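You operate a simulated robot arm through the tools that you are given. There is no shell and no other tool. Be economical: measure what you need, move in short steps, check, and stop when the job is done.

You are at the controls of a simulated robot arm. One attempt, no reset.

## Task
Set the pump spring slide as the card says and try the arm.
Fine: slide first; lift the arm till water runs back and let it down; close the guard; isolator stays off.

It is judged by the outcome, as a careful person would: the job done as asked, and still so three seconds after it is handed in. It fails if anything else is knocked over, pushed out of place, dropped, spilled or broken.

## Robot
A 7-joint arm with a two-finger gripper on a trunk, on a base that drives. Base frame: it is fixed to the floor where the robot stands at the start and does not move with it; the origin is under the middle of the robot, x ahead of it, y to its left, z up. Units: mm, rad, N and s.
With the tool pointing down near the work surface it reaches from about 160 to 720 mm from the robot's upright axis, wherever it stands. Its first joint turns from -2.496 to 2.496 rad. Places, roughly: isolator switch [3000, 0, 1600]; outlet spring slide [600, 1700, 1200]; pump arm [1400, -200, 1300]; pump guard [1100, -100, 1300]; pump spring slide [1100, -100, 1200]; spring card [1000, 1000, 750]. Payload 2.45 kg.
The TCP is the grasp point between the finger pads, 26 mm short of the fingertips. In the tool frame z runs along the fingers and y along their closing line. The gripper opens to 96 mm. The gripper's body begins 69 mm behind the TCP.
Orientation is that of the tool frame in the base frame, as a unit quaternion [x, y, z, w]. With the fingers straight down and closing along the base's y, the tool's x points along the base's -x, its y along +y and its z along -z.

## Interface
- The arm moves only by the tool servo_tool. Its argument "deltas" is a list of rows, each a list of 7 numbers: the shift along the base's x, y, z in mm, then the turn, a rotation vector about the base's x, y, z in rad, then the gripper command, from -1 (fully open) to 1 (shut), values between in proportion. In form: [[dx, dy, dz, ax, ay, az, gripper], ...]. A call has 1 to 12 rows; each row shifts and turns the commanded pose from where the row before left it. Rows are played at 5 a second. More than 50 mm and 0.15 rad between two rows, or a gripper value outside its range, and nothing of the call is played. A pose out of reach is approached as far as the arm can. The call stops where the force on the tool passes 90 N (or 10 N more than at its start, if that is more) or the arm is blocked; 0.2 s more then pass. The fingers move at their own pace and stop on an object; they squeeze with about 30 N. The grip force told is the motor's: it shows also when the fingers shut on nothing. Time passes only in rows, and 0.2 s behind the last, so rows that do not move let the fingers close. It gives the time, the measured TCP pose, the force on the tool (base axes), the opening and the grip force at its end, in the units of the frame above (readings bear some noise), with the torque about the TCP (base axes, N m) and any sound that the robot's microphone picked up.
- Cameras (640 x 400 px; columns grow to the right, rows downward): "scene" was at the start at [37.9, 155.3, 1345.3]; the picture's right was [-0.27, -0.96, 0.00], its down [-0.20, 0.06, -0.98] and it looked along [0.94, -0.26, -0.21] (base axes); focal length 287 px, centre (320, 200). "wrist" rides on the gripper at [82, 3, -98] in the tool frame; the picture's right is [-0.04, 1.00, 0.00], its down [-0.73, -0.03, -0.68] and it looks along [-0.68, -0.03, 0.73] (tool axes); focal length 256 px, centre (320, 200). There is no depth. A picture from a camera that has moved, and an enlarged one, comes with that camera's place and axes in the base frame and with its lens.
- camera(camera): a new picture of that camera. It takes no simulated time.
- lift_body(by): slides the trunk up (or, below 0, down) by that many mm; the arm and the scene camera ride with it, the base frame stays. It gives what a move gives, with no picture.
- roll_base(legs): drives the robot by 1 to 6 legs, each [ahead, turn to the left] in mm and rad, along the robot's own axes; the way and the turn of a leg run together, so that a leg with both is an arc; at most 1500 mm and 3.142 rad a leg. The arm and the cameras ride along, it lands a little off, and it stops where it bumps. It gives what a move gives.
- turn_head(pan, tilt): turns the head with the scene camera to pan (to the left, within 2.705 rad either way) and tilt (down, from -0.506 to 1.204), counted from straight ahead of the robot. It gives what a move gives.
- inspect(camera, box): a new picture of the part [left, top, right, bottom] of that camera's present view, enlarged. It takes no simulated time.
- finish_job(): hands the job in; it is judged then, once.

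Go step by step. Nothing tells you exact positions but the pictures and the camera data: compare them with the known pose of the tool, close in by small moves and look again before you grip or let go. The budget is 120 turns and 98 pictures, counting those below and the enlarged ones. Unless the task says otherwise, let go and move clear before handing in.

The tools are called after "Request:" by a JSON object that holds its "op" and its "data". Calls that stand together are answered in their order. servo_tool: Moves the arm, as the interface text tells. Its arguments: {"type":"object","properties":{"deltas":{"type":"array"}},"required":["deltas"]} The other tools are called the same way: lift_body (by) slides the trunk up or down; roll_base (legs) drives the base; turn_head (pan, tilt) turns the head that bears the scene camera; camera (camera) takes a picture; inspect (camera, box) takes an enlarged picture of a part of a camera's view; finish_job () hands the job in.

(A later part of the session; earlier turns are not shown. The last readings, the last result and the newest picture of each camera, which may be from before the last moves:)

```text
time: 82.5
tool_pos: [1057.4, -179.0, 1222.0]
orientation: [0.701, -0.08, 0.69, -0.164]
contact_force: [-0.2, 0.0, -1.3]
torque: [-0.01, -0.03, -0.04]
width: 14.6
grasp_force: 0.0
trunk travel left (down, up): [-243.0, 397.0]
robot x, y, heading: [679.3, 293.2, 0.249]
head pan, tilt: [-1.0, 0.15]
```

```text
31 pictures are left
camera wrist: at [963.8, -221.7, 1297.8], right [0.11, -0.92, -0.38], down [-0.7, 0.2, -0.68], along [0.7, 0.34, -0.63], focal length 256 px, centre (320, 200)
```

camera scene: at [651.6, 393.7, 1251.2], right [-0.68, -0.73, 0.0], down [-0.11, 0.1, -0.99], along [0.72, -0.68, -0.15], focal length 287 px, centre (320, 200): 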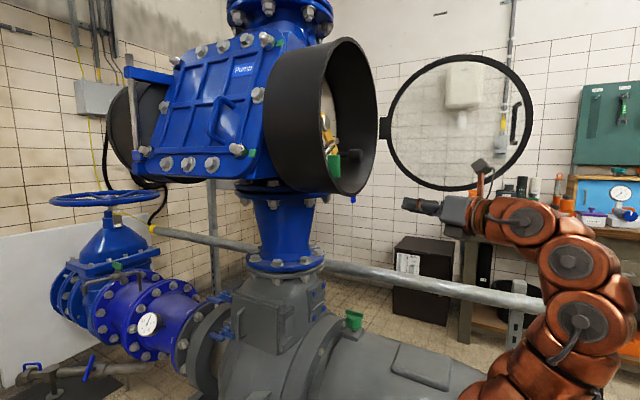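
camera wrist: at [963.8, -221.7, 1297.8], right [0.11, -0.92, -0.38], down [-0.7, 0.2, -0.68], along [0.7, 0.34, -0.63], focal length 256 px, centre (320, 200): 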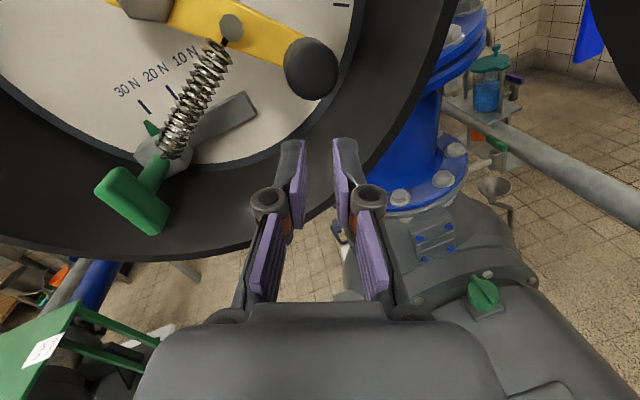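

Request:
{"op": "servo_tool", "data": {"deltas": [[15, 2, 0, 0, 0, 0, 0.7], [15, 2, 0, 0, 0, 0, 0.7], [15, 2, 0, 0, 0, 0, 0.7]]}}

Request:
{"op": "camera", "data": {"camera": "wrist"}}

Request:
{"op": "inspect", "data": {"camera": "scene", "box": [250, 20, 430, 230]}}

```text
time: 83.3
tool_pos: [1102.5, -173.8, 1221.8]
orientation: [0.701, -0.08, 0.689, -0.165]
contact_force: [0.0, -0.5, -0.3]
torque: [0.04, 0.02, 0.02]
width: 14.1
grasp_force: 0.0
trunk travel left (down, up): [-243.0, 397.0]
robot x, y, heading: [680.5, 294.8, 0.245]
head pan, tilt: [-1.0, 0.15]
```

```text
30 pictures are left
camera wrist: at [1008.1, -215.8, 1298.0], right [0.11, -0.92, -0.38], down [-0.7, 0.2, -0.68], along [0.7, 0.34, -0.63], focal length 256 px, centre (320, 200)
```

wrist: 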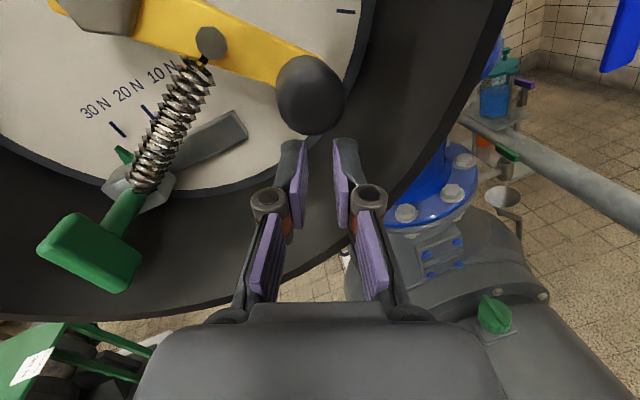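

```text
1.90 times, centred on (340, 125) of scene
camera zoom: at [651.5, 393.6, 1251.1], right [-0.68, -0.73, 0.0], down [-0.11, 0.1, -0.99], along [0.72, -0.68, -0.15], focal length 547 px, centre (282, 343)
```

zoom: 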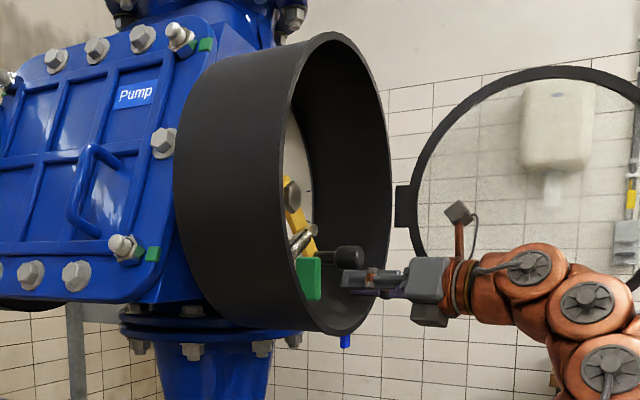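

The fingers are just beneath the knob. Go 28 mm further in, then lift a little.

Request:
{"op": "servo_tool", "data": {"deltas": [[14, 2, 0, 0, 0, 0, 0.7], [14, 2, 0, 0, 0, 0, 0.7], [1, -3, 3.3, 0, 0, 0, 0.7], [1, -3, 3.4, 0, 0, 0, 0.7], [1, -3, 3.5, 0, 0, 0, 0.7], [0.9, -2.9, 3.7, 0, 0, 0, 0.7]]}}

Request:
{"op": "camera", "data": {"camera": "wrist"}}

```text
time: 84.7
tool_pos: [1135.8, -177.0, 1228.4]
orientation: [0.702, -0.081, 0.688, -0.165]
contact_force: [-9.9, 12.4, -36.1]
torque: [-0.45, 0.36, 0.28]
width: 14.9
grasp_force: 0.1
out of reach, approached as far as the arm can: row 6
trunk travel left (down, up): [-243.0, 397.0]
robot x, y, heading: [677.8, 294.3, 0.246]
head pan, tilt: [-1.0, 0.15]
```

```text
28 pictures are left
camera wrist: at [1041.2, -219.0, 1304.7], right [0.11, -0.92, -0.38], down [-0.71, 0.2, -0.68], along [0.7, 0.34, -0.63], focal length 256 px, centre (320, 200)
```

wrist: 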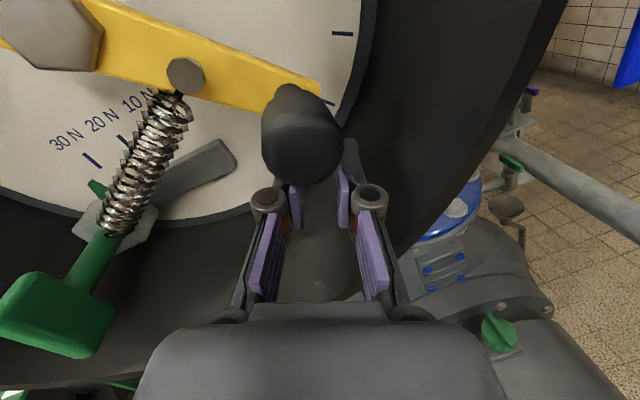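

Cradled, but the wrist bend is at its limit at this heading; I'll turn the heading back by 0.26 rad (worked before) and continue the lift.

Request:
{"op": "servo_tool", "data": {"deltas": [[-1, 2, -3, 0, 0, -0.13, 0.7], [0, 0, -2, 0, 0, -0.13, 0.7], [1, -3, 3.5, 0, 0, 0, 0.7], [1, -3, 3.5, 0, 0, 0, 0.7], [1, -3, 3.6, 0, 0, 0, 0.7], [0.9, -2.8, 3.8, 0, 0, 0, 0.7], [0.9, -2.7, 3.9, 0, 0, 0, 0.7]]}}

Request:
{"op": "camera", "data": {"camera": "wrist"}}

```text
time: 85.3
tool_pos: [1096.1, -213.5, 1218.4]
orientation: [0.68, -0.206, 0.702, -0.058]
contact_force: [-15.7, -5.4, -4.9]
torque: [-0.2, 0.21, -0.42]
width: 19.8
grasp_force: 4.6
trunk travel left (down, up): [-243.0, 397.0]
robot x, y, heading: [678.1, 290.5, 0.239]
head pan, tilt: [-1.0, 0.15]
stopped in row 3: the force on the tool passed its limit at 111 N (the readings are from after the stop); the commanded pose is now the measured one
```

```text
27 pictures are left
camera wrist: at [993.4, -224.7, 1293.6], right [-0.2, -0.89, -0.41], down [-0.61, 0.43, -0.67], along [0.77, 0.12, -0.63], focal length 256 px, centre (320, 200)
```

wrist: 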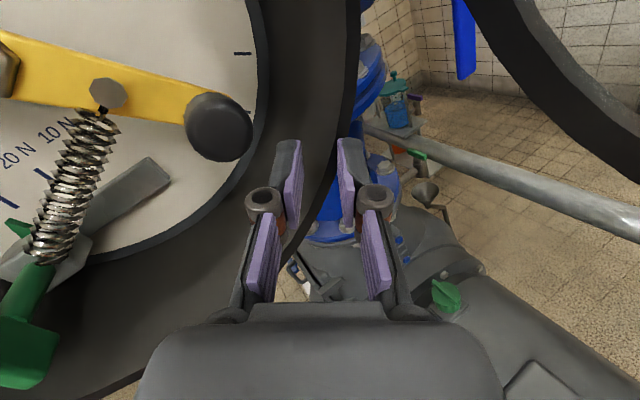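

The arm's posture jumped and the finger brushed the rim; nothing seems displaced. I'll back the tool out, then drive back 180 mm, where the wrist angle is far more comfortable.

Request:
{"op": "servo_tool", "data": {"deltas": [[-10, 2, 0, 0, 0, 0, 0.7], [-20, 5, 0, 0, 0, 0, 0.7], [-20, 5, 5, 0, 0, 0, 0.7], [-20, 5, 5, 0, 0, 0, 0.7]]}}

Request:
{"op": "camera", "data": {"camera": "scene"}}

```text
time: 86.3
tool_pos: [1029.1, -193.3, 1228.0]
orientation: [0.681, -0.203, 0.701, -0.06]
contact_force: [-0.3, 0.0, 0.2]
torque: [0.03, -0.03, -0.02]
width: 14.4
grasp_force: 0.2
trunk travel left (down, up): [-243.0, 397.0]
robot x, y, heading: [677.0, 295.9, 0.243]
head pan, tilt: [-1.0, 0.15]
```

```text
26 pictures are left
camera scene: at [652.1, 393.8, 1251.1], right [-0.69, -0.73, 0.0], down [-0.11, 0.1, -0.99], along [0.72, -0.68, -0.15], focal length 287 px, centre (320, 200)
```

scene: 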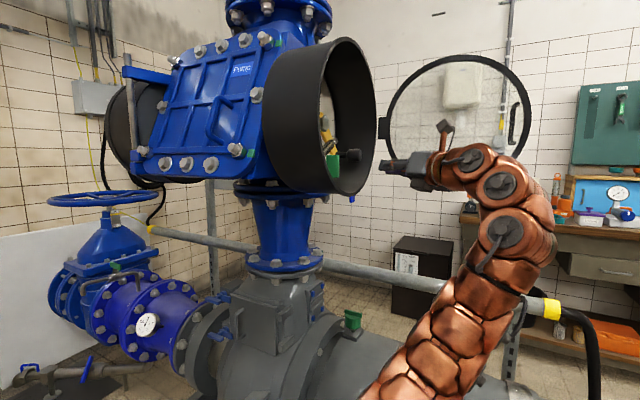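

Request:
{"op": "roll_base", "data": {"legs": [[-180, 0]]}}

Request:
{"op": "servo_tool", "data": {"deltas": [[25, 10, 0, 0, 0, 0.05, 0.7], [25, 10, 0, 0, 0, 0.05, 0.7], [25, 10, -2, 0, 0, 0, 0.7], [25, 10, -3, 0, 0, 0, 0.7], [25, 10, 0, 0, 0, 0, 0.7], [25, 5, 0, 0, 0, 0, 0.7]]}}

```text
time: 87.8
tool_pos: [854.8, -236.0, 1227.7]
orientation: [0.681, -0.202, 0.702, -0.06]
contact_force: [0.1, 0.3, -0.6]
torque: [-0.04, -0.02, 0.02]
width: 14.1
grasp_force: 0.0
trunk travel left (down, up): [-243.0, 397.0]
robot x, y, heading: [507.3, 248.7, 0.242]
head pan, tilt: [-1.0, 0.15]
```

```text
time: 89.2
tool_pos: [1004.0, -181.6, 1223.3]
orientation: [0.689, -0.169, 0.698, -0.095]
contact_force: [-0.7, -0.1, 0.6]
torque: [-0.01, 0.03, 0.01]
width: 14.3
grasp_force: 0.0
trunk travel left (down, up): [-243.0, 397.0]
robot x, y, heading: [506.4, 250.5, 0.239]
head pan, tilt: [-1.0, 0.15]
```

Good posture with no limit warnings. Shift laterally and come in beneath the knob again.

Request:
{"op": "servo_tool", "data": {"deltas": [[0, 23, -2, 0, 0, 0, 0.7], [25, -2.6, 0, 0, 0, 0, 0.7], [25, -2.6, 0, 0, 0, 0, 0.7], [25, -2.6, 0, 0, 0, 0, 0.7]]}}

Request:
{"op": "camera", "data": {"camera": "wrist"}}

```text
time: 90.2
tool_pos: [1079.9, -165.5, 1221.2]
orientation: [0.69, -0.17, 0.698, -0.095]
contact_force: [-1.2, 0.9, 0.1]
torque: [0.0, -0.01, 0.0]
width: 14.4
grasp_force: 0.1
trunk travel left (down, up): [-243.0, 397.0]
robot x, y, heading: [504.7, 251.4, 0.242]
head pan, tilt: [-1.0, 0.15]
```

```text
25 pictures are left
camera wrist: at [980.3, -188.6, 1297.7], right [-0.1, -0.91, -0.4], down [-0.65, 0.37, -0.67], along [0.75, 0.2, -0.63], focal length 256 px, centre (320, 200)
```

wrist: 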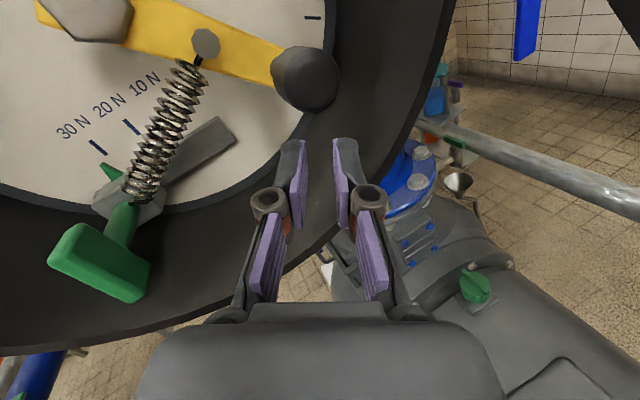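

Request:
{"op": "servo_tool", "data": {"deltas": [[17, -1.8, 0, 0, 0, 0, 0.7], [17, -1.8, 0, 0, 0, 0, 0.7], [17, -1.8, 0, 0, 0, 0, 0.7], [1, -3, 3.3, 0, 0, 0, 0.7], [1, -3, 3.4, 0, 0, 0, 0.7]]}}

Request:
{"op": "camera", "data": {"camera": "wrist"}}

```text
time: 91.5
tool_pos: [1134.4, -176.2, 1225.1]
orientation: [0.692, -0.168, 0.696, -0.097]
contact_force: [-17.3, 14.9, -30.4]
torque: [-0.53, 0.18, 0.37]
width: 14.8
grasp_force: 0.1
trunk travel left (down, up): [-243.0, 397.0]
robot x, y, heading: [502.8, 253.9, 0.24]
head pan, tilt: [-1.0, 0.15]
```

```text
24 pictures are left
camera wrist: at [1035.1, -199.2, 1301.3], right [-0.1, -0.91, -0.4], down [-0.65, 0.36, -0.66], along [0.75, 0.2, -0.63], focal length 256 px, centre (320, 200)
```

wrist: 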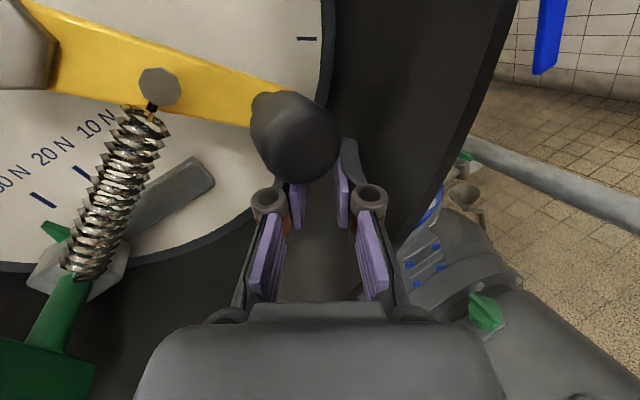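

The knob sits slightly left on the cradle; I'll drop a little, shift 6 mm left and lift.

Request:
{"op": "servo_tool", "data": {"deltas": [[-0.5, 1.5, -5, 0, 0, 0, 0.7], [-1.7, 5, 0, 0, 0, 0, 0.7], [0.6, -2, 4, 0, 0, 0, 0.7], [0.9, -2.8, 3.7, 0, 0, 0, 0.7], [0.9, -2.8, 3.7, 0, 0, 0, 0.7], [0.9, -2.6, 3.8, 0, 0, 0, 0.7]]}}

Request:
{"op": "camera", "data": {"camera": "wrist"}}

```text
time: 92.8
tool_pos: [1136.9, -178.6, 1231.0]
orientation: [0.692, -0.168, 0.695, -0.097]
contact_force: [4.2, 12.3, -40.0]
torque: [-0.39, 0.63, 0.15]
width: 12.6
grasp_force: 0.1
out of reach, approached as far as the arm can: row 6
trunk travel left (down, up): [-243.0, 397.0]
robot x, y, heading: [508.3, 249.9, 0.245]
head pan, tilt: [-1.0, 0.15]
```

```text
23 pictures are left
camera wrist: at [1037.2, -201.5, 1307.4], right [-0.1, -0.91, -0.4], down [-0.66, 0.36, -0.66], along [0.75, 0.2, -0.63], focal length 256 px, centre (320, 200)
```

wrist: 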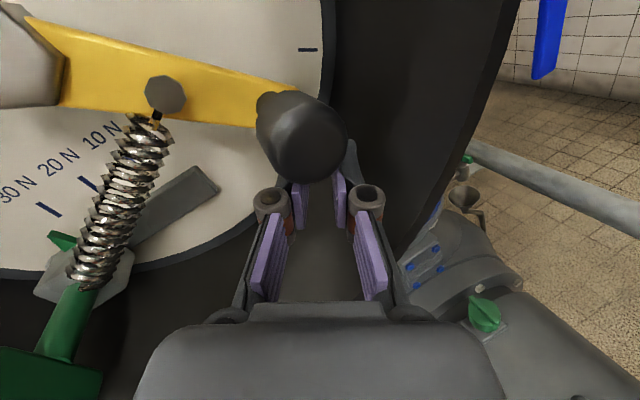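

Reach, not bend, limits here. Better plan: grip the knob with the fingers above and below it (roll about -105°), from a base position in between and with the trunk back up. First set the arm down and back out.

Request:
{"op": "servo_tool", "data": {"deltas": [[-1, 3, -4, 0, 0, 0, 0.7], [-1, 3, -4, 0, 0, 0, 0.7], [-1, 2, -3, 0, 0, 0, 0.7], [-20, 2, 0, 0, 0, 0, 0.7], [-25, 2.6, 0, 0, 0, 0, 0.7], [-25, 2.6, 0, 0, 0, 0, 0.7], [-25, 2.6, 0, 0, 0, 0, 0.7], [-40, 0, 0, 0, 0, 0, 0.2], [-40, 0, 0, 0, 0, 0, 0], [-40, 0, 0, 0, 0, 0, 0]]}}

Request:
{"op": "servo_tool", "data": {"deltas": [[0, 0, 0, 0.147, -0.0155, 0, 0], [0, 0, 0, 0.147, -0.0155, 0, 0], [0, 0, 0, 0.147, -0.0155, 0, 0], [0, 0, 0, 0.147, -0.0155, 0, 0], [0, 0, 0, 0.147, -0.0155, 0, 0], [0, 0, 0, 0.147, -0.0155, 0, 0], [0, 0, 0, 0.147, -0.0155, 0, 0], [0, 0, 0, 0.147, -0.0155, 0, 0], [0, 0, 0, 0.147, -0.0155, 0, 0], [0, 0, 0, 0.147, -0.0155, 0, 0]]}}

```text
time: 95.0
tool_pos: [915.2, -161.3, 1222.7]
orientation: [0.691, -0.167, 0.697, -0.094]
contact_force: [0.2, 0.4, 0.3]
torque: [-0.01, 0.0, -0.01]
width: 48.2
grasp_force: 0.1
trunk travel left (down, up): [-243.0, 397.0]
robot x, y, heading: [502.8, 251.7, 0.238]
head pan, tilt: [-1.0, 0.15]
```

```text
time: 97.2
tool_pos: [914.6, -162.7, 1224.6]
orientation: [-0.396, 0.586, -0.45, 0.545]
contact_force: [1.7, 0.0, 0.4]
torque: [-0.03, -0.02, -0.02]
width: 47.8
grasp_force: 0.1
trunk travel left (down, up): [-243.0, 397.0]
robot x, y, heading: [501.0, 251.5, 0.239]
head pan, tilt: [-1.0, 0.15]
```

Roll reached with no limits. Raise the trunk 100 mm and drive ahead 85 mm.

Request:
{"op": "lift_body", "data": {"by": 100}}

Request:
{"op": "roll_base", "data": {"legs": [[85, 0]]}}

Request:
{"op": "servo_tool", "data": {"deltas": [[0, -8, -18, 0, 0, 0, 0], [0, -8, -18, 0, 0, 0, 0], [0, -8, -17, 0, 0, 0, 0], [10, -6, -17, 0, 0, 0, 0]]}}

Request:
{"op": "camera", "data": {"camera": "wrist"}}

```text
time: 98.6
tool_pos: [914.5, -162.5, 1323.2]
orientation: [-0.397, 0.585, -0.451, 0.545]
contact_force: [0.2, -0.4, 0.3]
torque: [-0.01, 0.01, -0.01]
width: 48.0
grasp_force: 0.0
trunk travel left (down, up): [-343.0, 297.0]
robot x, y, heading: [502.9, 252.5, 0.244]
head pan, tilt: [-1.0, 0.15]
```

```text
time: 99.7
tool_pos: [997.4, -141.1, 1324.7]
orientation: [-0.396, 0.586, -0.451, 0.544]
contact_force: [0.2, 0.2, -0.2]
torque: [0.03, -0.02, 0.0]
width: 48.2
grasp_force: 0.1
trunk travel left (down, up): [-343.0, 297.0]
robot x, y, heading: [588.5, 272.0, 0.244]
head pan, tilt: [-1.0, 0.15]
```

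```text
time: 100.7
tool_pos: [1008.8, -169.9, 1253.7]
orientation: [-0.396, 0.585, -0.452, 0.544]
contact_force: [0.4, -0.1, -0.6]
torque: [-0.01, 0.05, -0.03]
width: 47.8
grasp_force: 0.1
trunk travel left (down, up): [-343.0, 297.0]
robot x, y, heading: [587.4, 274.5, 0.242]
head pan, tilt: [-1.0, 0.15]
```

```text
22 pictures are left
camera wrist: at [902.4, -239.0, 1228.1], right [0.03, 0.31, -0.95], down [-0.61, 0.76, 0.23], along [0.79, 0.57, 0.21], focal length 256 px, centre (320, 200)
```

wrist: 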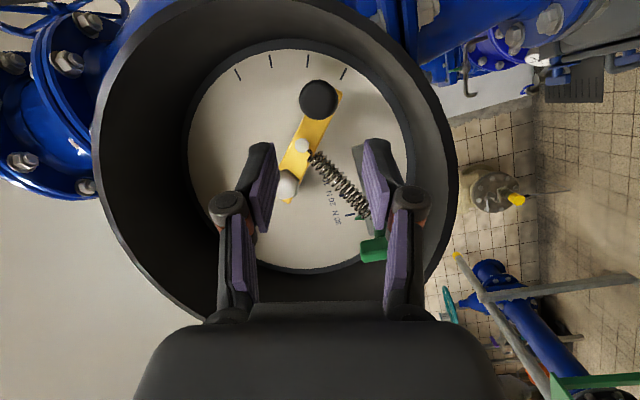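

Aligned by calculation. Advance toward the knob.

Request:
{"op": "servo_tool", "data": {"deltas": [[20, -1.9, 0, 0, 0, 0, 0], [20, -1.9, 0, 0, 0, 0, 0], [20, -1.9, 0, 0, 0, 0, 0], [15, -1.5, 0, 0, 0, 0, 0]]}}

Request:
{"op": "camera", "data": {"camera": "wrist"}}

Request:
{"op": "inspect", "data": {"camera": "scene", "box": [230, 80, 430, 260]}}

```text
time: 101.7
tool_pos: [1081.3, -178.3, 1253.3]
orientation: [-0.397, 0.586, -0.451, 0.543]
contact_force: [-0.4, -0.2, 0.2]
torque: [0.02, -0.01, -0.04]
width: 47.8
grasp_force: 0.0
trunk travel left (down, up): [-343.0, 297.0]
robot x, y, heading: [586.4, 272.3, 0.244]
head pan, tilt: [-1.0, 0.15]
```

```text
21 pictures are left
camera wrist: at [976.9, -246.8, 1228.1], right [0.03, 0.32, -0.95], down [-0.61, 0.76, 0.23], along [0.79, 0.57, 0.22], focal length 256 px, centre (320, 200)
```

wrist: 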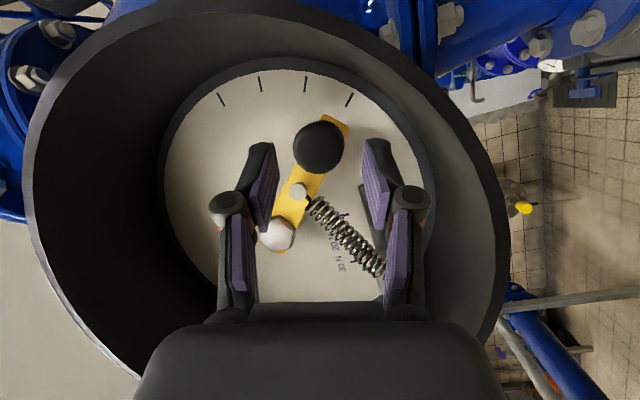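

```text
2.22 times, centred on (330, 170) of scene
camera zoom: at [560.1, 371.1, 1351.1], right [-0.69, -0.73, 0.0], down [-0.11, 0.1, -0.99], along [0.72, -0.68, -0.15], focal length 638 px, centre (298, 267)
```

zoom: 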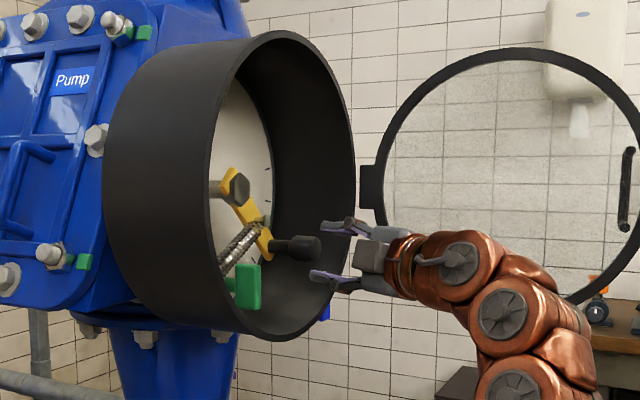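

Nicely lined up. Advance 50 mm and close.

Request:
{"op": "servo_tool", "data": {"deltas": [[17, -1.6, 0, 0, 0, 0, 0], [17, -1.6, 0, 0, 0, 0, 0], [17, -1.6, 0, 0, 0, 0, 0], [0, 0, 0, 0, 0, 0, 0.3], [0, 0, 0, 0, 0, 0, 1], [0, 0, 0, 0, 0, 0, 1]]}}

Request:
{"op": "camera", "data": {"camera": "wrist"}}

```text
time: 103.1
tool_pos: [1133.1, -184.7, 1253.2]
orientation: [-0.397, 0.585, -0.452, 0.544]
contact_force: [-4.7, 1.4, -0.3]
torque: [-0.37, 1.8, 0.62]
width: 33.7
grasp_force: 43.5
trunk travel left (down, up): [-343.0, 297.0]
robot x, y, heading: [588.1, 274.5, 0.246]
head pan, tilt: [-1.0, 0.15]
```

```text
19 pictures are left
camera wrist: at [1028.6, -251.0, 1228.3], right [0.03, 0.31, -0.95], down [-0.61, 0.76, 0.23], along [0.79, 0.57, 0.21], focal length 256 px, centre (320, 200)
```

wrist: 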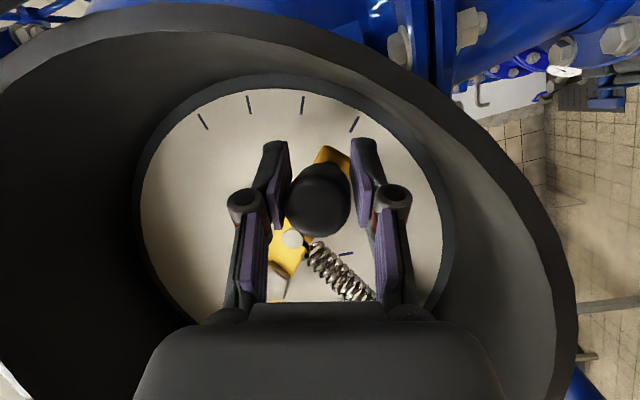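

Solid, balanced grip. Lift along the arc.

Request:
{"op": "servo_tool", "data": {"deltas": [[1.03, -3.09, 3.4, 0, 0, 0, 1], [0.98, -2.94, 3.54, 0, 0, 0, 1], [0.93, -2.8, 3.67, 0, 0, 0, 1], [0.88, -2.64, 3.8, 0, 0, 0, 1], [0.83, -2.48, 3.92, 0, 0, 0, 1], [0.77, -2.31, 4.03, 0, 0, 0, 1], [0.72, -2.15, 4.13, 0, 0, 0, 1], [0.66, -1.97, 4.22, 0, 0, 0, 1], [0.6, -1.8, 4.31, 0, 0, 0, 1], [0.54, -1.62, 4.39, 0, 0, 0, 1]]}}

```text
time: 105.3
tool_pos: [1144.2, -211.3, 1288.7]
orientation: [-0.396, 0.589, -0.451, 0.541]
contact_force: [6.9, -7.9, -52.3]
torque: [-1.15, 0.7, 0.59]
width: 32.4
grasp_force: 44.8
trunk travel left (down, up): [-343.0, 297.0]
robot x, y, heading: [589.7, 274.3, 0.245]
head pan, tilt: [-1.0, 0.15]
```

Request:
{"op": "servo_tool", "data": {"deltas": [[0.45, -1.35, 4.6, 0, 0, 0, 1], [0.4, -1.2, 4.7, 0, 0, 0, 1], [0.3, -1.0, 4.75, 0, 0, 0, 1], [0.25, -0.8, 4.8, 0, 0, 0, 1], [0.2, -0.6, 4.8, 0, 0, 0, 1], [0.15, -0.4, 4.85, 0, 0, 0, 1], [0.1, -0.2, 4.9, 0, 0, 0, 1], [0, 0, 4.9, 0, 0, 0, 1], [0, 0.2, 4.9, 0, 0, 0, 1], [-0.1, 0.4, 4.9, 0, 0, 0, 1]]}}

Request:
{"op": "camera", "data": {"camera": "wrist"}}

```text
time: 107.5
tool_pos: [1147.9, -224.9, 1333.7]
orientation: [-0.396, 0.589, -0.449, 0.543]
contact_force: [4.9, -18.2, -46.8]
torque: [-1.28, -0.26, -0.55]
width: 30.3
grasp_force: 45.0
out of reach, approached as far as the arm can: row 9, 10
trunk travel left (down, up): [-343.0, 297.0]
robot x, y, heading: [584.6, 273.0, 0.245]
head pan, tilt: [-1.0, 0.15]
```

```text
18 pictures are left
camera wrist: at [1043.1, -291.5, 1308.8], right [0.03, 0.32, -0.95], down [-0.6, 0.76, 0.24], along [0.8, 0.57, 0.21], focal length 256 px, centre (320, 200)
```

wrist: 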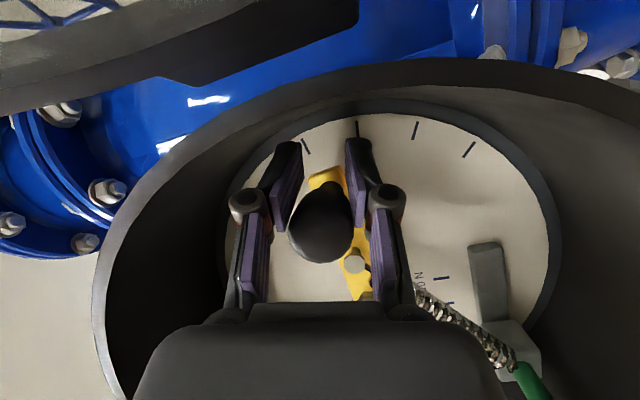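

The arm is out of vertical range but raising the trunk lifts the tool straight up, which is just what's needed here. Small lift steps, listening.

Request:
{"op": "lift_body", "data": {"by": 10}}

Request:
{"op": "lift_body", "data": {"by": 8}}

Request:
{"op": "camera", "data": {"camera": "wrist"}}

```text
time: 108.0
tool_pos: [1148.9, -224.0, 1344.3]
orientation: [-0.397, 0.589, -0.45, 0.542]
contact_force: [-4.4, -13.6, -62.6]
torque: [-1.03, -0.57, 0.8]
width: 30.0
grasp_force: 45.4
trunk travel left (down, up): [-353.0, 287.0]
robot x, y, heading: [586.7, 273.7, 0.24]
head pan, tilt: [-1.0, 0.15]
```

```text
time: 108.4
tool_pos: [1147.5, -222.5, 1343.2]
orientation: [-0.399, 0.597, -0.445, 0.535]
contact_force: [-27.7, -1.6, -87.0]
torque: [-1.43, -0.27, 0.41]
width: 30.7
grasp_force: 45.5
trunk travel left (down, up): [-356.0, 284.0]
robot x, y, heading: [587.5, 270.0, 0.241]
head pan, tilt: [-1.0, 0.15]
stopped: the force on the tool passed its limit at 98 N (the readings are from after the stop); the commanded pose is now the measured one
```

```text
17 pictures are left
camera wrist: at [1042.3, -289.8, 1321.3], right [0.0, 0.32, -0.95], down [-0.6, 0.76, 0.26], along [0.8, 0.56, 0.19], focal length 256 px, centre (320, 200)
```

wrist: 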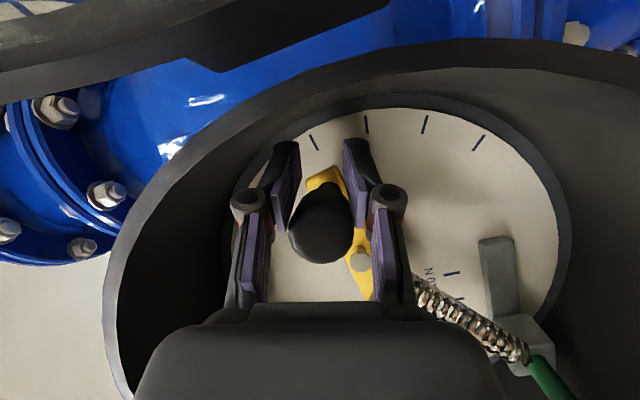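

The force jumped near the top tick. I'll ease the tool inward (radially) a few mm, since it has drifted outward, and hold to listen.

Request:
{"op": "servo_tool", "data": {"deltas": [[-0.6, 2, 0, 0, 0, 0, 1], [-0.6, 2, 0, 0, 0, 0, 1], [-0.6, 2, 1, 0, 0, 0, 1], [0, 0, 1, 0, 0, 0, 1], [0, 0, 0, 0, 0, 0, 1], [0, 0, 0, 0, 0, 0, 1]]}}

Request:
{"op": "inspect", "data": {"camera": "scene", "box": [230, 80, 430, 260]}}

```text
time: 108.8
tool_pos: [1141.2, -209.8, 1344.4]
orientation: [-0.416, 0.587, -0.475, 0.507]
contact_force: [-7.2, -29.6, -38.6]
torque: [-0.77, 3.37, 0.96]
width: 32.6
grasp_force: 43.1
trunk travel left (down, up): [-356.0, 284.0]
robot x, y, heading: [587.7, 271.0, 0.238]
head pan, tilt: [-1.0, 0.15]
stopped in row 1: the arm was blocked; the commanded pose is now the measured one
```

```text
2.22 times, centred on (330, 170) of scene
camera zoom: at [584.6, 282.6, 1376.2], right [-0.69, -0.72, -0.03], down [-0.13, 0.17, -0.98], along [0.71, -0.67, -0.21], focal length 638 px, centre (298, 267)
```

zoom: 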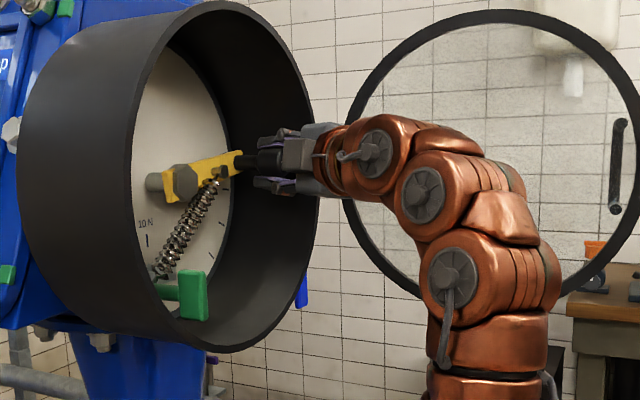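

The arm is held just above horizontal. Try a little more height in tiny steps.

Request:
{"op": "servo_tool", "data": {"deltas": [[-0.2, 0.6, 3, 0, 0, 0, 1], [-0.2, 0.6, 3, 0, 0, 0, 1]]}}

Request:
{"op": "camera", "data": {"camera": "wrist"}}

```text
time: 109.1
tool_pos: [1115.7, -85.3, 1370.1]
orientation: [-0.436, 0.573, -0.495, 0.487]
contact_force: [2.9, -4.6, -0.1]
torque: [0.02, 0.03, 0.44]
width: 0.1
grasp_force: 28.5
trunk travel left (down, up): [-356.0, 284.0]
robot x, y, heading: [587.9, 271.7, 0.238]
head pan, tilt: [-1.0, 0.15]
stopped in row 1: the arm was blocked; the commanded pose is now the measured one
```

```text
15 pictures are left
camera wrist: at [1006.3, -150.7, 1360.6], right [-0.01, 0.17, -0.99], down [-0.56, 0.81, 0.15], along [0.83, 0.56, 0.09], focal length 256 px, centre (320, 200)
```

wrist: 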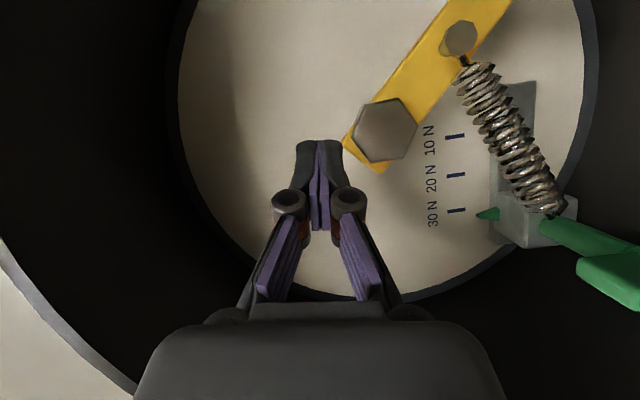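

It slipped again as the arm ran out of its range; the slide is still at 30 N. I'll back out, raise the trunk and move closer so the whole arc lies well within reach.

Request:
{"op": "servo_tool", "data": {"deltas": [[-20, 0, 0, 0, 0, 0, 0], [-30, -5, 0, 0, 0, 0, 0], [-30, -10, -10, 0, 0, 0, 0], [-30, -10, -15, 0, 0, 0, 0], [-25, -10, -20, 0, 0, 0, 0], [-15, -10, -20, 0, 0, 0, 0]]}}

Request:
{"op": "camera", "data": {"camera": "scene"}}

```text
time: 110.5
tool_pos: [964.0, -157.1, 1310.4]
orientation: [-0.44, 0.554, -0.511, 0.488]
contact_force: [0.3, -1.1, -1.0]
torque: [0.0, -0.03, 0.14]
width: 48.1
grasp_force: 0.0
trunk travel left (down, up): [-356.0, 284.0]
robot x, y, heading: [586.7, 274.2, 0.241]
head pan, tilt: [-1.0, 0.15]
```

```text
14 pictures are left
camera scene: at [561.6, 367.2, 1364.4], right [-0.69, -0.72, 0.0], down [-0.11, 0.11, -0.99], along [0.72, -0.68, -0.15], focal length 287 px, centre (320, 200)
```

scene: 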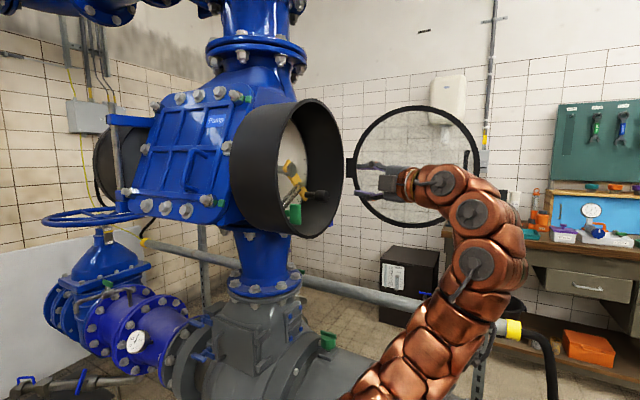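

I now understand the jam: with the fingers around the knob, the outer finger reaches the housing wall near the top. A closed cradle from underneath stays clear. I'll raise the trunk, roll back to about -15° with a small finger gap, and set heading about 0.

Request:
{"op": "lift_body", "data": {"by": 50}}

Request:
{"op": "servo_tool", "data": {"deltas": [[-5, 0, 0, -0.14, 0.0195, 0, 0.8], [-5, 0, 0, -0.14, 0.0195, 0, 0.8], [0, 0, -10, -0.14, 0.0195, 0, 0.8], [0, 0, -15, -0.14, 0.0195, 0, 0.8], [0, 0, -15, -0.14, 0.0195, 0, 0.8], [0, 0, -15, -0.14, 0.0195, 0, 0.8], [0, 0, -15, -0.14, 0.0195, 0, 0.8], [0, 0, -15, -0.14, 0.0195, 0, 0.8], [0, 0, -15, -0.14, 0.0195, 0, 0.8], [0, 0, -15, -0.14, 0.0195, 0, 0.8], [0, 0, -10, 0, 0, 0.138, 0.8]]}}

```text
time: 111.4
tool_pos: [965.1, -154.0, 1361.4]
orientation: [-0.441, 0.552, -0.513, 0.487]
contact_force: [0.6, 0.2, 0.3]
torque: [-0.02, -0.03, -0.01]
width: 47.8
grasp_force: 0.2
trunk travel left (down, up): [-406.0, 234.0]
robot x, y, heading: [581.9, 270.3, 0.242]
head pan, tilt: [-1.0, 0.15]
```

```text
time: 113.8
tool_pos: [957.3, -202.7, 1284.4]
orientation: [0.702, -0.086, 0.702, -0.087]
contact_force: [1.0, 0.2, 0.0]
torque: [-0.02, 0.01, 0.0]
width: 9.9
grasp_force: 0.0
out of reach, approached as far as the arm can: row 4, 5, 6, 7, 8, 9, 10
trunk travel left (down, up): [-406.0, 234.0]
robot x, y, heading: [588.1, 272.4, 0.241]
head pan, tilt: [-1.0, 0.15]
```

Request:
{"op": "servo_tool", "data": {"deltas": [[20, -6, 0, 0, 0, 0, 0.8], [20, -6, 0, 0, 0, 0, 0.8], [20, -6, 0, 0, 0, 0, 0.8]]}}

```text
time: 114.6
tool_pos: [1016.3, -221.7, 1283.9]
orientation: [0.702, -0.086, 0.701, -0.086]
contact_force: [-1.0, -0.3, 1.1]
torque: [0.0, 0.0, -0.02]
width: 9.4
grasp_force: 0.1
trunk travel left (down, up): [-406.0, 234.0]
robot x, y, heading: [587.2, 270.9, 0.24]
head pan, tilt: [-1.0, 0.15]
```

Request:
{"op": "servo_tool", "data": {"deltas": [[1, 16, -16, 0, 0, 0, 0.8], [1, 17, -16, 0, 0, 0, 0.8], [1, 17, -16, 0, 0, 0, 0.8], [1, 0, -15, 0, 0, 0, 0.8]]}}

Request:
{"op": "camera", "data": {"camera": "wrist"}}

```text
time: 115.6
tool_pos: [1023.2, -195.1, 1242.7]
orientation: [0.703, -0.085, 0.701, -0.088]
contact_force: [-0.6, 0.3, 0.1]
torque: [0.01, -0.02, 0.0]
width: 9.7
grasp_force: 0.0
out of reach, approached as far as the arm can: row 3, 4
trunk travel left (down, up): [-406.0, 234.0]
robot x, y, heading: [587.4, 272.2, 0.237]
head pan, tilt: [-1.0, 0.15]
```

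```text
13 pictures are left
camera wrist: at [926.4, -219.5, 1320.7], right [0.0, -0.96, -0.28], down [-0.68, 0.2, -0.7], along [0.73, 0.19, -0.65], focal length 256 px, centre (320, 200)
```

wrist: 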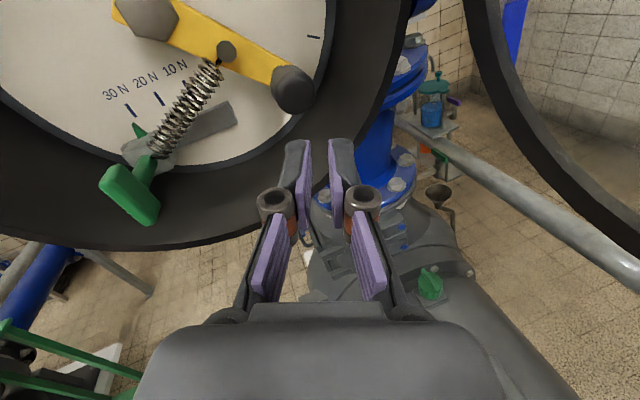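

Low positions need a lower trunk and high ones a higher trunk, so I'll keep the arm mid-range and use the trunk itself for the lifting. Back off, lower the trunk, and come up under the knob.

Request:
{"op": "servo_tool", "data": {"deltas": [[-40, 0, 0, 0, 0, 0, 0.8]]}}

Request:
{"op": "lift_body", "data": {"by": -123}}

Request:
{"op": "servo_tool", "data": {"deltas": [[0, 5, 26, 0, 0, 0, 0.8], [0, 5, 26, 0, 0, 0, 0.8], [10, 5, 26, 0, 0, 0, 0.8], [15, 5, 24, 0, 0, 0, 0.8], [15, 3, 0, 0, 0, 0, 0.8]]}}

```text
time: 116.0
tool_pos: [985.6, -200.4, 1244.9]
orientation: [0.703, -0.087, 0.7, -0.087]
contact_force: [0.6, 0.1, -0.2]
torque: [0.01, 0.0, -0.02]
width: 9.7
grasp_force: 0.1
out of reach, approached as far as the arm can: row 1
trunk travel left (down, up): [-406.0, 234.0]
robot x, y, heading: [588.6, 271.7, 0.234]
head pan, tilt: [-1.0, 0.15]
```

```text
time: 117.5
tool_pos: [985.0, -200.7, 1122.2]
orientation: [0.703, -0.087, 0.701, -0.087]
contact_force: [0.3, 0.1, -0.1]
torque: [-0.01, 0.01, -0.03]
width: 9.6
grasp_force: 0.1
trunk travel left (down, up): [-283.0, 357.0]
robot x, y, heading: [587.4, 270.8, 0.239]
head pan, tilt: [-1.0, 0.15]
```

```text
time: 118.7
tool_pos: [1025.8, -176.2, 1223.6]
orientation: [0.702, -0.084, 0.701, -0.088]
contact_force: [0.0, -0.1, -0.8]
torque: [-0.02, -0.01, -0.02]
width: 9.7
grasp_force: 0.1
trunk travel left (down, up): [-283.0, 357.0]
robot x, y, heading: [589.7, 275.5, 0.244]
head pan, tilt: [-1.0, 0.15]
```

Good, in range. Advance under the knob.

Request:
{"op": "servo_tool", "data": {"deltas": [[26, 0, -0.5, 0, 0, 0, 0.8], [26, 0, -0.5, 0, 0, 0, 0.8], [26, 0, -0.5, 0, 0, 0, 0.8], [26, 0, 0, 0, 0, 0, 0.8]]}}

Request:
{"op": "lift_body", "data": {"by": 4}}

Request:
{"op": "camera", "data": {"camera": "wrist"}}

```text
time: 119.7
tool_pos: [1129.4, -177.6, 1221.9]
orientation: [0.703, -0.085, 0.701, -0.089]
contact_force: [0.5, 0.3, -0.2]
torque: [-0.02, 0.01, 0.01]
width: 9.6
grasp_force: 0.1
trunk travel left (down, up): [-283.0, 357.0]
robot x, y, heading: [585.4, 274.7, 0.236]
head pan, tilt: [-1.0, 0.15]
```

```text
time: 120.3
tool_pos: [1129.7, -177.5, 1225.4]
orientation: [0.703, -0.086, 0.7, -0.088]
contact_force: [-3.7, 4.4, -10.0]
torque: [-0.13, 0.13, 0.1]
width: 9.6
grasp_force: 0.4
trunk travel left (down, up): [-287.0, 353.0]
robot x, y, heading: [585.6, 275.6, 0.237]
head pan, tilt: [-1.0, 0.15]
```

```text
12 pictures are left
camera wrist: at [1032.1, -200.6, 1305.1], right [0.0, -0.96, -0.28], down [-0.68, 0.21, -0.7], along [0.73, 0.19, -0.65], focal length 256 px, centre (320, 200)
```

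wrist: 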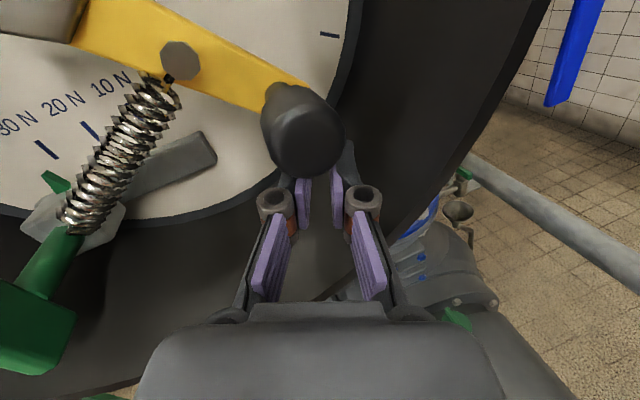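

Contact made, knob slightly left on the cradle. Shift 4 mm left and start the arc with the arm.

Request:
{"op": "servo_tool", "data": {"deltas": [[-1.2, 3.6, 0, 0, 0, 0, 0.8], [1.03, -3.09, 3.4, 0, 0, 0, 0.8], [0.98, -2.94, 3.54, 0, 0, 0, 0.8], [0.93, -2.8, 3.67, 0, 0, 0, 0.8], [0.88, -2.64, 3.8, 0, 0, 0, 0.8], [0.83, -2.48, 3.92, 0, 0, 0, 0.8], [0.77, -2.31, 4.03, 0, 0, 0, 0.8]]}}

Request:
{"op": "camera", "data": {"camera": "wrist"}}

```text
time: 121.9
tool_pos: [1136.3, -191.0, 1245.6]
orientation: [0.704, -0.087, 0.699, -0.089]
contact_force: [1.6, 3.9, -45.8]
torque: [-0.41, 0.79, 0.2]
width: 4.8
grasp_force: 0.1
trunk travel left (down, up): [-287.0, 353.0]
robot x, y, heading: [584.9, 274.2, 0.241]
head pan, tilt: [-1.0, 0.15]
```

```text
11 pictures are left
camera wrist: at [1038.9, -213.9, 1325.7], right [0.0, -0.96, -0.28], down [-0.68, 0.21, -0.7], along [0.73, 0.19, -0.66], focal length 256 px, centre (320, 200)
```

wrist: 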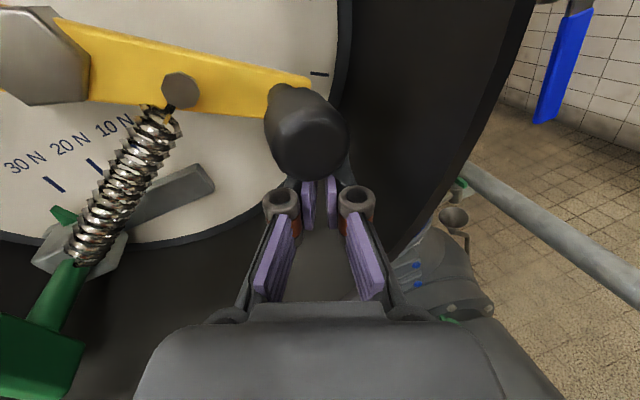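

Holding well. Continue with trunk lifts and sideways shifts.

Request:
{"op": "lift_body", "data": {"by": 6}}

Request:
{"op": "servo_tool", "data": {"deltas": [[0.5, -1.6, 0.5, 0, 0, 0, 0.8], [0.5, -1.6, 0.5, 0, 0, 0, 0.8]]}}

Request:
{"op": "lift_body", "data": {"by": 8}}

Request:
{"op": "servo_tool", "data": {"deltas": [[0.5, -1.6, 0.5, 0, 0, 0, 0.8], [0.5, -1.5, 0.5, 0, 0, 0, 0.8]]}}

Request:
{"op": "lift_body", "data": {"by": 8}}

Request:
{"op": "servo_tool", "data": {"deltas": [[0.4, -1.3, 0.5, 0, 0, 0, 0.8], [0.4, -1.2, 0.5, 0, 0, 0, 0.8]]}}

Request:
{"op": "camera", "data": {"camera": "wrist"}}

```text
time: 122.4
tool_pos: [1138.5, -189.9, 1251.2]
orientation: [0.705, -0.085, 0.699, -0.089]
contact_force: [10.7, 1.9, -48.9]
torque: [-0.27, 0.91, 0.12]
width: 4.6
grasp_force: 0.0
trunk travel left (down, up): [-293.0, 347.0]
robot x, y, heading: [587.3, 276.0, 0.243]
head pan, tilt: [-1.0, 0.15]
```

```text
time: 123.0
tool_pos: [1137.5, -193.5, 1254.1]
orientation: [0.704, -0.086, 0.7, -0.088]
contact_force: [11.1, 5.6, -45.7]
torque: [-0.37, 0.86, 0.02]
width: 7.6
grasp_force: 0.0
trunk travel left (down, up): [-293.0, 347.0]
robot x, y, heading: [588.9, 270.5, 0.24]
head pan, tilt: [-1.0, 0.15]
```

```text
time: 123.6
tool_pos: [1138.6, -195.3, 1260.6]
orientation: [0.704, -0.088, 0.699, -0.088]
contact_force: [18.5, 0.2, -48.3]
torque: [-0.22, 1.0, -0.02]
width: 5.3
grasp_force: 0.1
trunk travel left (down, up): [-301.0, 339.0]
robot x, y, heading: [586.6, 270.7, 0.242]
head pan, tilt: [-1.0, 0.15]
```

```text
time: 124.2
tool_pos: [1138.6, -197.2, 1262.9]
orientation: [0.704, -0.085, 0.7, -0.087]
contact_force: [14.5, 4.6, -45.6]
torque: [-0.34, 0.94, -0.01]
width: 8.0
grasp_force: 0.1
trunk travel left (down, up): [-301.0, 339.0]
robot x, y, heading: [590.2, 274.3, 0.242]
head pan, tilt: [-1.0, 0.15]
```

```text
time: 124.8
tool_pos: [1139.8, -199.2, 1268.4]
orientation: [0.704, -0.088, 0.699, -0.087]
contact_force: [20.3, -1.3, -48.0]
torque: [-0.25, 1.08, -0.07]
width: 6.7
grasp_force: 0.0
trunk travel left (down, up): [-309.0, 331.0]
robot x, y, heading: [587.5, 270.9, 0.239]
head pan, tilt: [-1.0, 0.15]
```

```text
time: 125.3
tool_pos: [1139.6, -200.5, 1272.2]
orientation: [0.704, -0.087, 0.7, -0.087]
contact_force: [17.7, 3.1, -44.9]
torque: [-0.28, 1.03, -0.03]
width: 7.6
grasp_force: 0.0
trunk travel left (down, up): [-309.0, 331.0]
robot x, y, heading: [586.2, 274.0, 0.242]
head pan, tilt: [-1.0, 0.15]
```

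```text
10 pictures are left
camera wrist: at [1042.5, -222.9, 1351.4], right [0.0, -0.96, -0.28], down [-0.68, 0.21, -0.7], along [0.73, 0.19, -0.66], focal length 256 px, centre (320, 200)
```

wrist: 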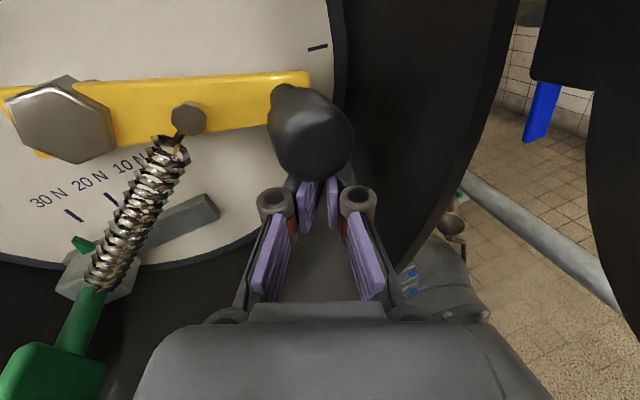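

Stable. Continue lifting toward and past the top tick.

Request:
{"op": "lift_body", "data": {"by": 9}}

Request:
{"op": "servo_tool", "data": {"deltas": [[0.2, -0.9, 0.5, 0, 0, 0, 0.8], [0.2, -0.9, 0.5, 0, 0, 0, 0.8]]}}

Request:
{"op": "lift_body", "data": {"by": 9}}

Request:
{"op": "servo_tool", "data": {"deltas": [[0.1, -0.5, 0.5, 0, 0, 0, 0.8], [0.1, -0.5, 0.5, 0, 0, 0, 0.8]]}}

Request:
{"op": "lift_body", "data": {"by": 9}}

Request:
{"op": "servo_tool", "data": {"deltas": [[0, -0.2, 0.5, 0, 0, 0, 0.8], [0, 0, 0.5, 0, 0, 0, 0.8]]}}

Request:
{"op": "camera", "data": {"camera": "wrist"}}

```text
time: 125.9
tool_pos: [1140.5, -201.9, 1280.9]
orientation: [0.704, -0.087, 0.699, -0.088]
contact_force: [20.3, -3.6, -47.0]
torque: [-0.22, 1.11, -0.15]
width: 7.7
grasp_force: 0.0
trunk travel left (down, up): [-318.0, 322.0]
robot x, y, heading: [586.0, 267.6, 0.241]
head pan, tilt: [-1.0, 0.15]
```

```text
time: 126.5
tool_pos: [1138.8, -202.1, 1280.9]
orientation: [0.704, -0.087, 0.699, -0.087]
contact_force: [14.5, 1.8, -45.1]
torque: [-0.28, 0.96, -0.01]
width: 8.2
grasp_force: 0.1
trunk travel left (down, up): [-318.0, 322.0]
robot x, y, heading: [586.1, 274.0, 0.242]
head pan, tilt: [-1.0, 0.15]
```

```text
time: 127.1
tool_pos: [1140.0, -203.3, 1290.1]
orientation: [0.704, -0.088, 0.699, -0.088]
contact_force: [18.1, -3.6, -46.8]
torque: [-0.14, 1.06, -0.19]
width: 8.4
grasp_force: 0.1
trunk travel left (down, up): [-327.0, 313.0]
robot x, y, heading: [584.5, 271.2, 0.241]
head pan, tilt: [-1.0, 0.15]
```

```text
time: 127.7
tool_pos: [1139.9, -203.4, 1290.7]
orientation: [0.704, -0.086, 0.699, -0.088]
contact_force: [13.1, -1.4, -44.2]
torque: [-0.23, 0.96, -0.11]
width: 8.7
grasp_force: 0.1
trunk travel left (down, up): [-327.0, 313.0]
robot x, y, heading: [588.2, 273.0, 0.236]
head pan, tilt: [-1.0, 0.15]
```

```text
time: 128.3
tool_pos: [1139.5, -204.5, 1299.8]
orientation: [0.704, -0.087, 0.699, -0.087]
contact_force: [16.9, -6.4, -45.0]
torque: [-0.12, 0.99, -0.19]
width: 8.9
grasp_force: 0.1
trunk travel left (down, up): [-336.0, 304.0]
robot x, y, heading: [587.2, 271.3, 0.236]
head pan, tilt: [-1.0, 0.15]
```

```text
time: 128.9
tool_pos: [1140.8, -205.4, 1300.4]
orientation: [0.704, -0.088, 0.699, -0.087]
contact_force: [14.2, -5.3, -44.6]
torque: [-0.15, 0.94, -0.12]
width: 8.9
grasp_force: 0.0
trunk travel left (down, up): [-336.0, 304.0]
robot x, y, heading: [585.9, 275.8, 0.236]
head pan, tilt: [-1.0, 0.15]
```

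```text
9 pictures are left
camera wrist: at [1042.9, -227.9, 1380.2], right [0.0, -0.96, -0.28], down [-0.68, 0.21, -0.7], along [0.73, 0.19, -0.66], focal length 256 px, centre (320, 200)
```

wrist: 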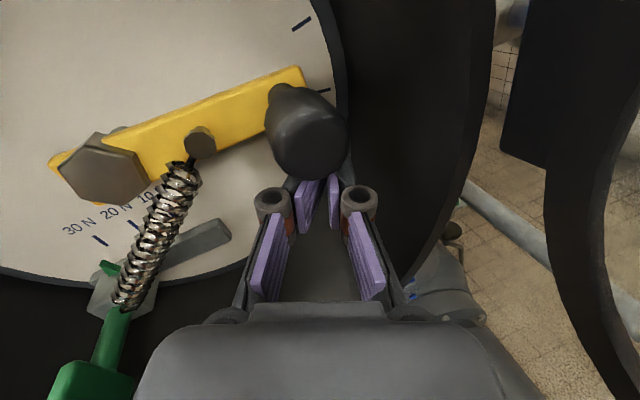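

Very stable; one more tick remains above. Continue upward.

Request:
{"op": "lift_body", "data": {"by": 9}}

Request:
{"op": "servo_tool", "data": {"deltas": [[-0.1, 0.3, 0.3, 0, 0, 0, 0.8], [-0.1, 0.3, 0.3, 0, 0, 0, 0.8]]}}

Request:
{"op": "lift_body", "data": {"by": 9}}

Request:
{"op": "servo_tool", "data": {"deltas": [[-0.3, 0.8, 0.3, 0, 0, 0, 0.8], [-0.3, 0.8, 0.3, 0, 0, 0, 0.8]]}}

Request:
{"op": "lift_body", "data": {"by": 9}}

Request:
{"op": "servo_tool", "data": {"deltas": [[-0.4, 1.2, 0.3, 0, 0, 0, 0.8], [-0.4, 1.2, 0.3, 0, 0, 0, 0.8]]}}

Request:
{"op": "camera", "data": {"camera": "wrist"}}

```text
time: 129.5
tool_pos: [1139.5, -205.9, 1308.9]
orientation: [0.704, -0.088, 0.699, -0.087]
contact_force: [14.7, -6.5, -43.2]
torque: [-0.13, 0.92, -0.2]
width: 9.3
grasp_force: 0.1
trunk travel left (down, up): [-345.0, 295.0]
robot x, y, heading: [586.8, 268.4, 0.242]
head pan, tilt: [-1.0, 0.15]
```

```text
time: 130.1
tool_pos: [1140.2, -204.3, 1308.7]
orientation: [0.704, -0.088, 0.699, -0.087]
contact_force: [13.0, -7.9, -44.6]
torque: [-0.1, 0.89, -0.17]
width: 9.4
grasp_force: 0.0
trunk travel left (down, up): [-345.0, 295.0]
robot x, y, heading: [588.2, 272.7, 0.234]
head pan, tilt: [-1.0, 0.15]
```

```text
time: 130.7
tool_pos: [1140.7, -205.0, 1318.7]
orientation: [0.704, -0.086, 0.699, -0.087]
contact_force: [11.7, -7.9, -43.9]
torque: [-0.11, 0.85, -0.17]
width: 9.5
grasp_force: 0.2
trunk travel left (down, up): [-354.0, 286.0]
robot x, y, heading: [587.5, 272.4, 0.238]
head pan, tilt: [-1.0, 0.15]
```

```text
time: 131.2
tool_pos: [1140.0, -204.5, 1319.2]
orientation: [0.704, -0.088, 0.699, -0.087]
contact_force: [12.8, -8.7, -43.1]
torque: [-0.12, 0.92, -0.22]
width: 9.5
grasp_force: 0.1
trunk travel left (down, up): [-354.0, 286.0]
robot x, y, heading: [587.7, 270.8, 0.238]
head pan, tilt: [-1.0, 0.15]
```

```text
time: 131.7
tool_pos: [1138.8, -204.7, 1316.0]
orientation: [0.712, -0.09, 0.691, -0.09]
contact_force: [-12.4, 8.6, -42.8]
torque: [-0.37, 0.51, 0.31]
width: 11.9
grasp_force: 0.0
trunk travel left (down, up): [-359.0, 281.0]
robot x, y, heading: [585.1, 272.2, 0.236]
head pan, tilt: [-1.0, 0.15]
stopped: the force on the tool passed its limit at 105 N (the readings are from after the stop); the commanded pose is now the measured one
```

```text
time: 132.3
tool_pos: [1139.1, -203.5, 1317.4]
orientation: [0.71, -0.089, 0.693, -0.089]
contact_force: [5.7, -7.4, -43.3]
torque: [-0.14, 0.8, -0.14]
width: 10.5
grasp_force: 0.0
trunk travel left (down, up): [-359.0, 281.0]
robot x, y, heading: [589.2, 273.1, 0.243]
head pan, tilt: [-1.0, 0.15]
```

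```text
8 pictures are left
camera wrist: at [1043.8, -227.5, 1398.8], right [-0.01, -0.96, -0.29], down [-0.7, 0.21, -0.69], along [0.72, 0.2, -0.67], focal length 256 px, centre (320, 200)
```

wrist: 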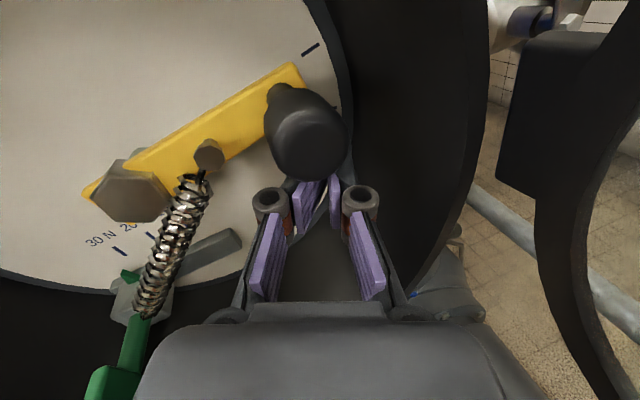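

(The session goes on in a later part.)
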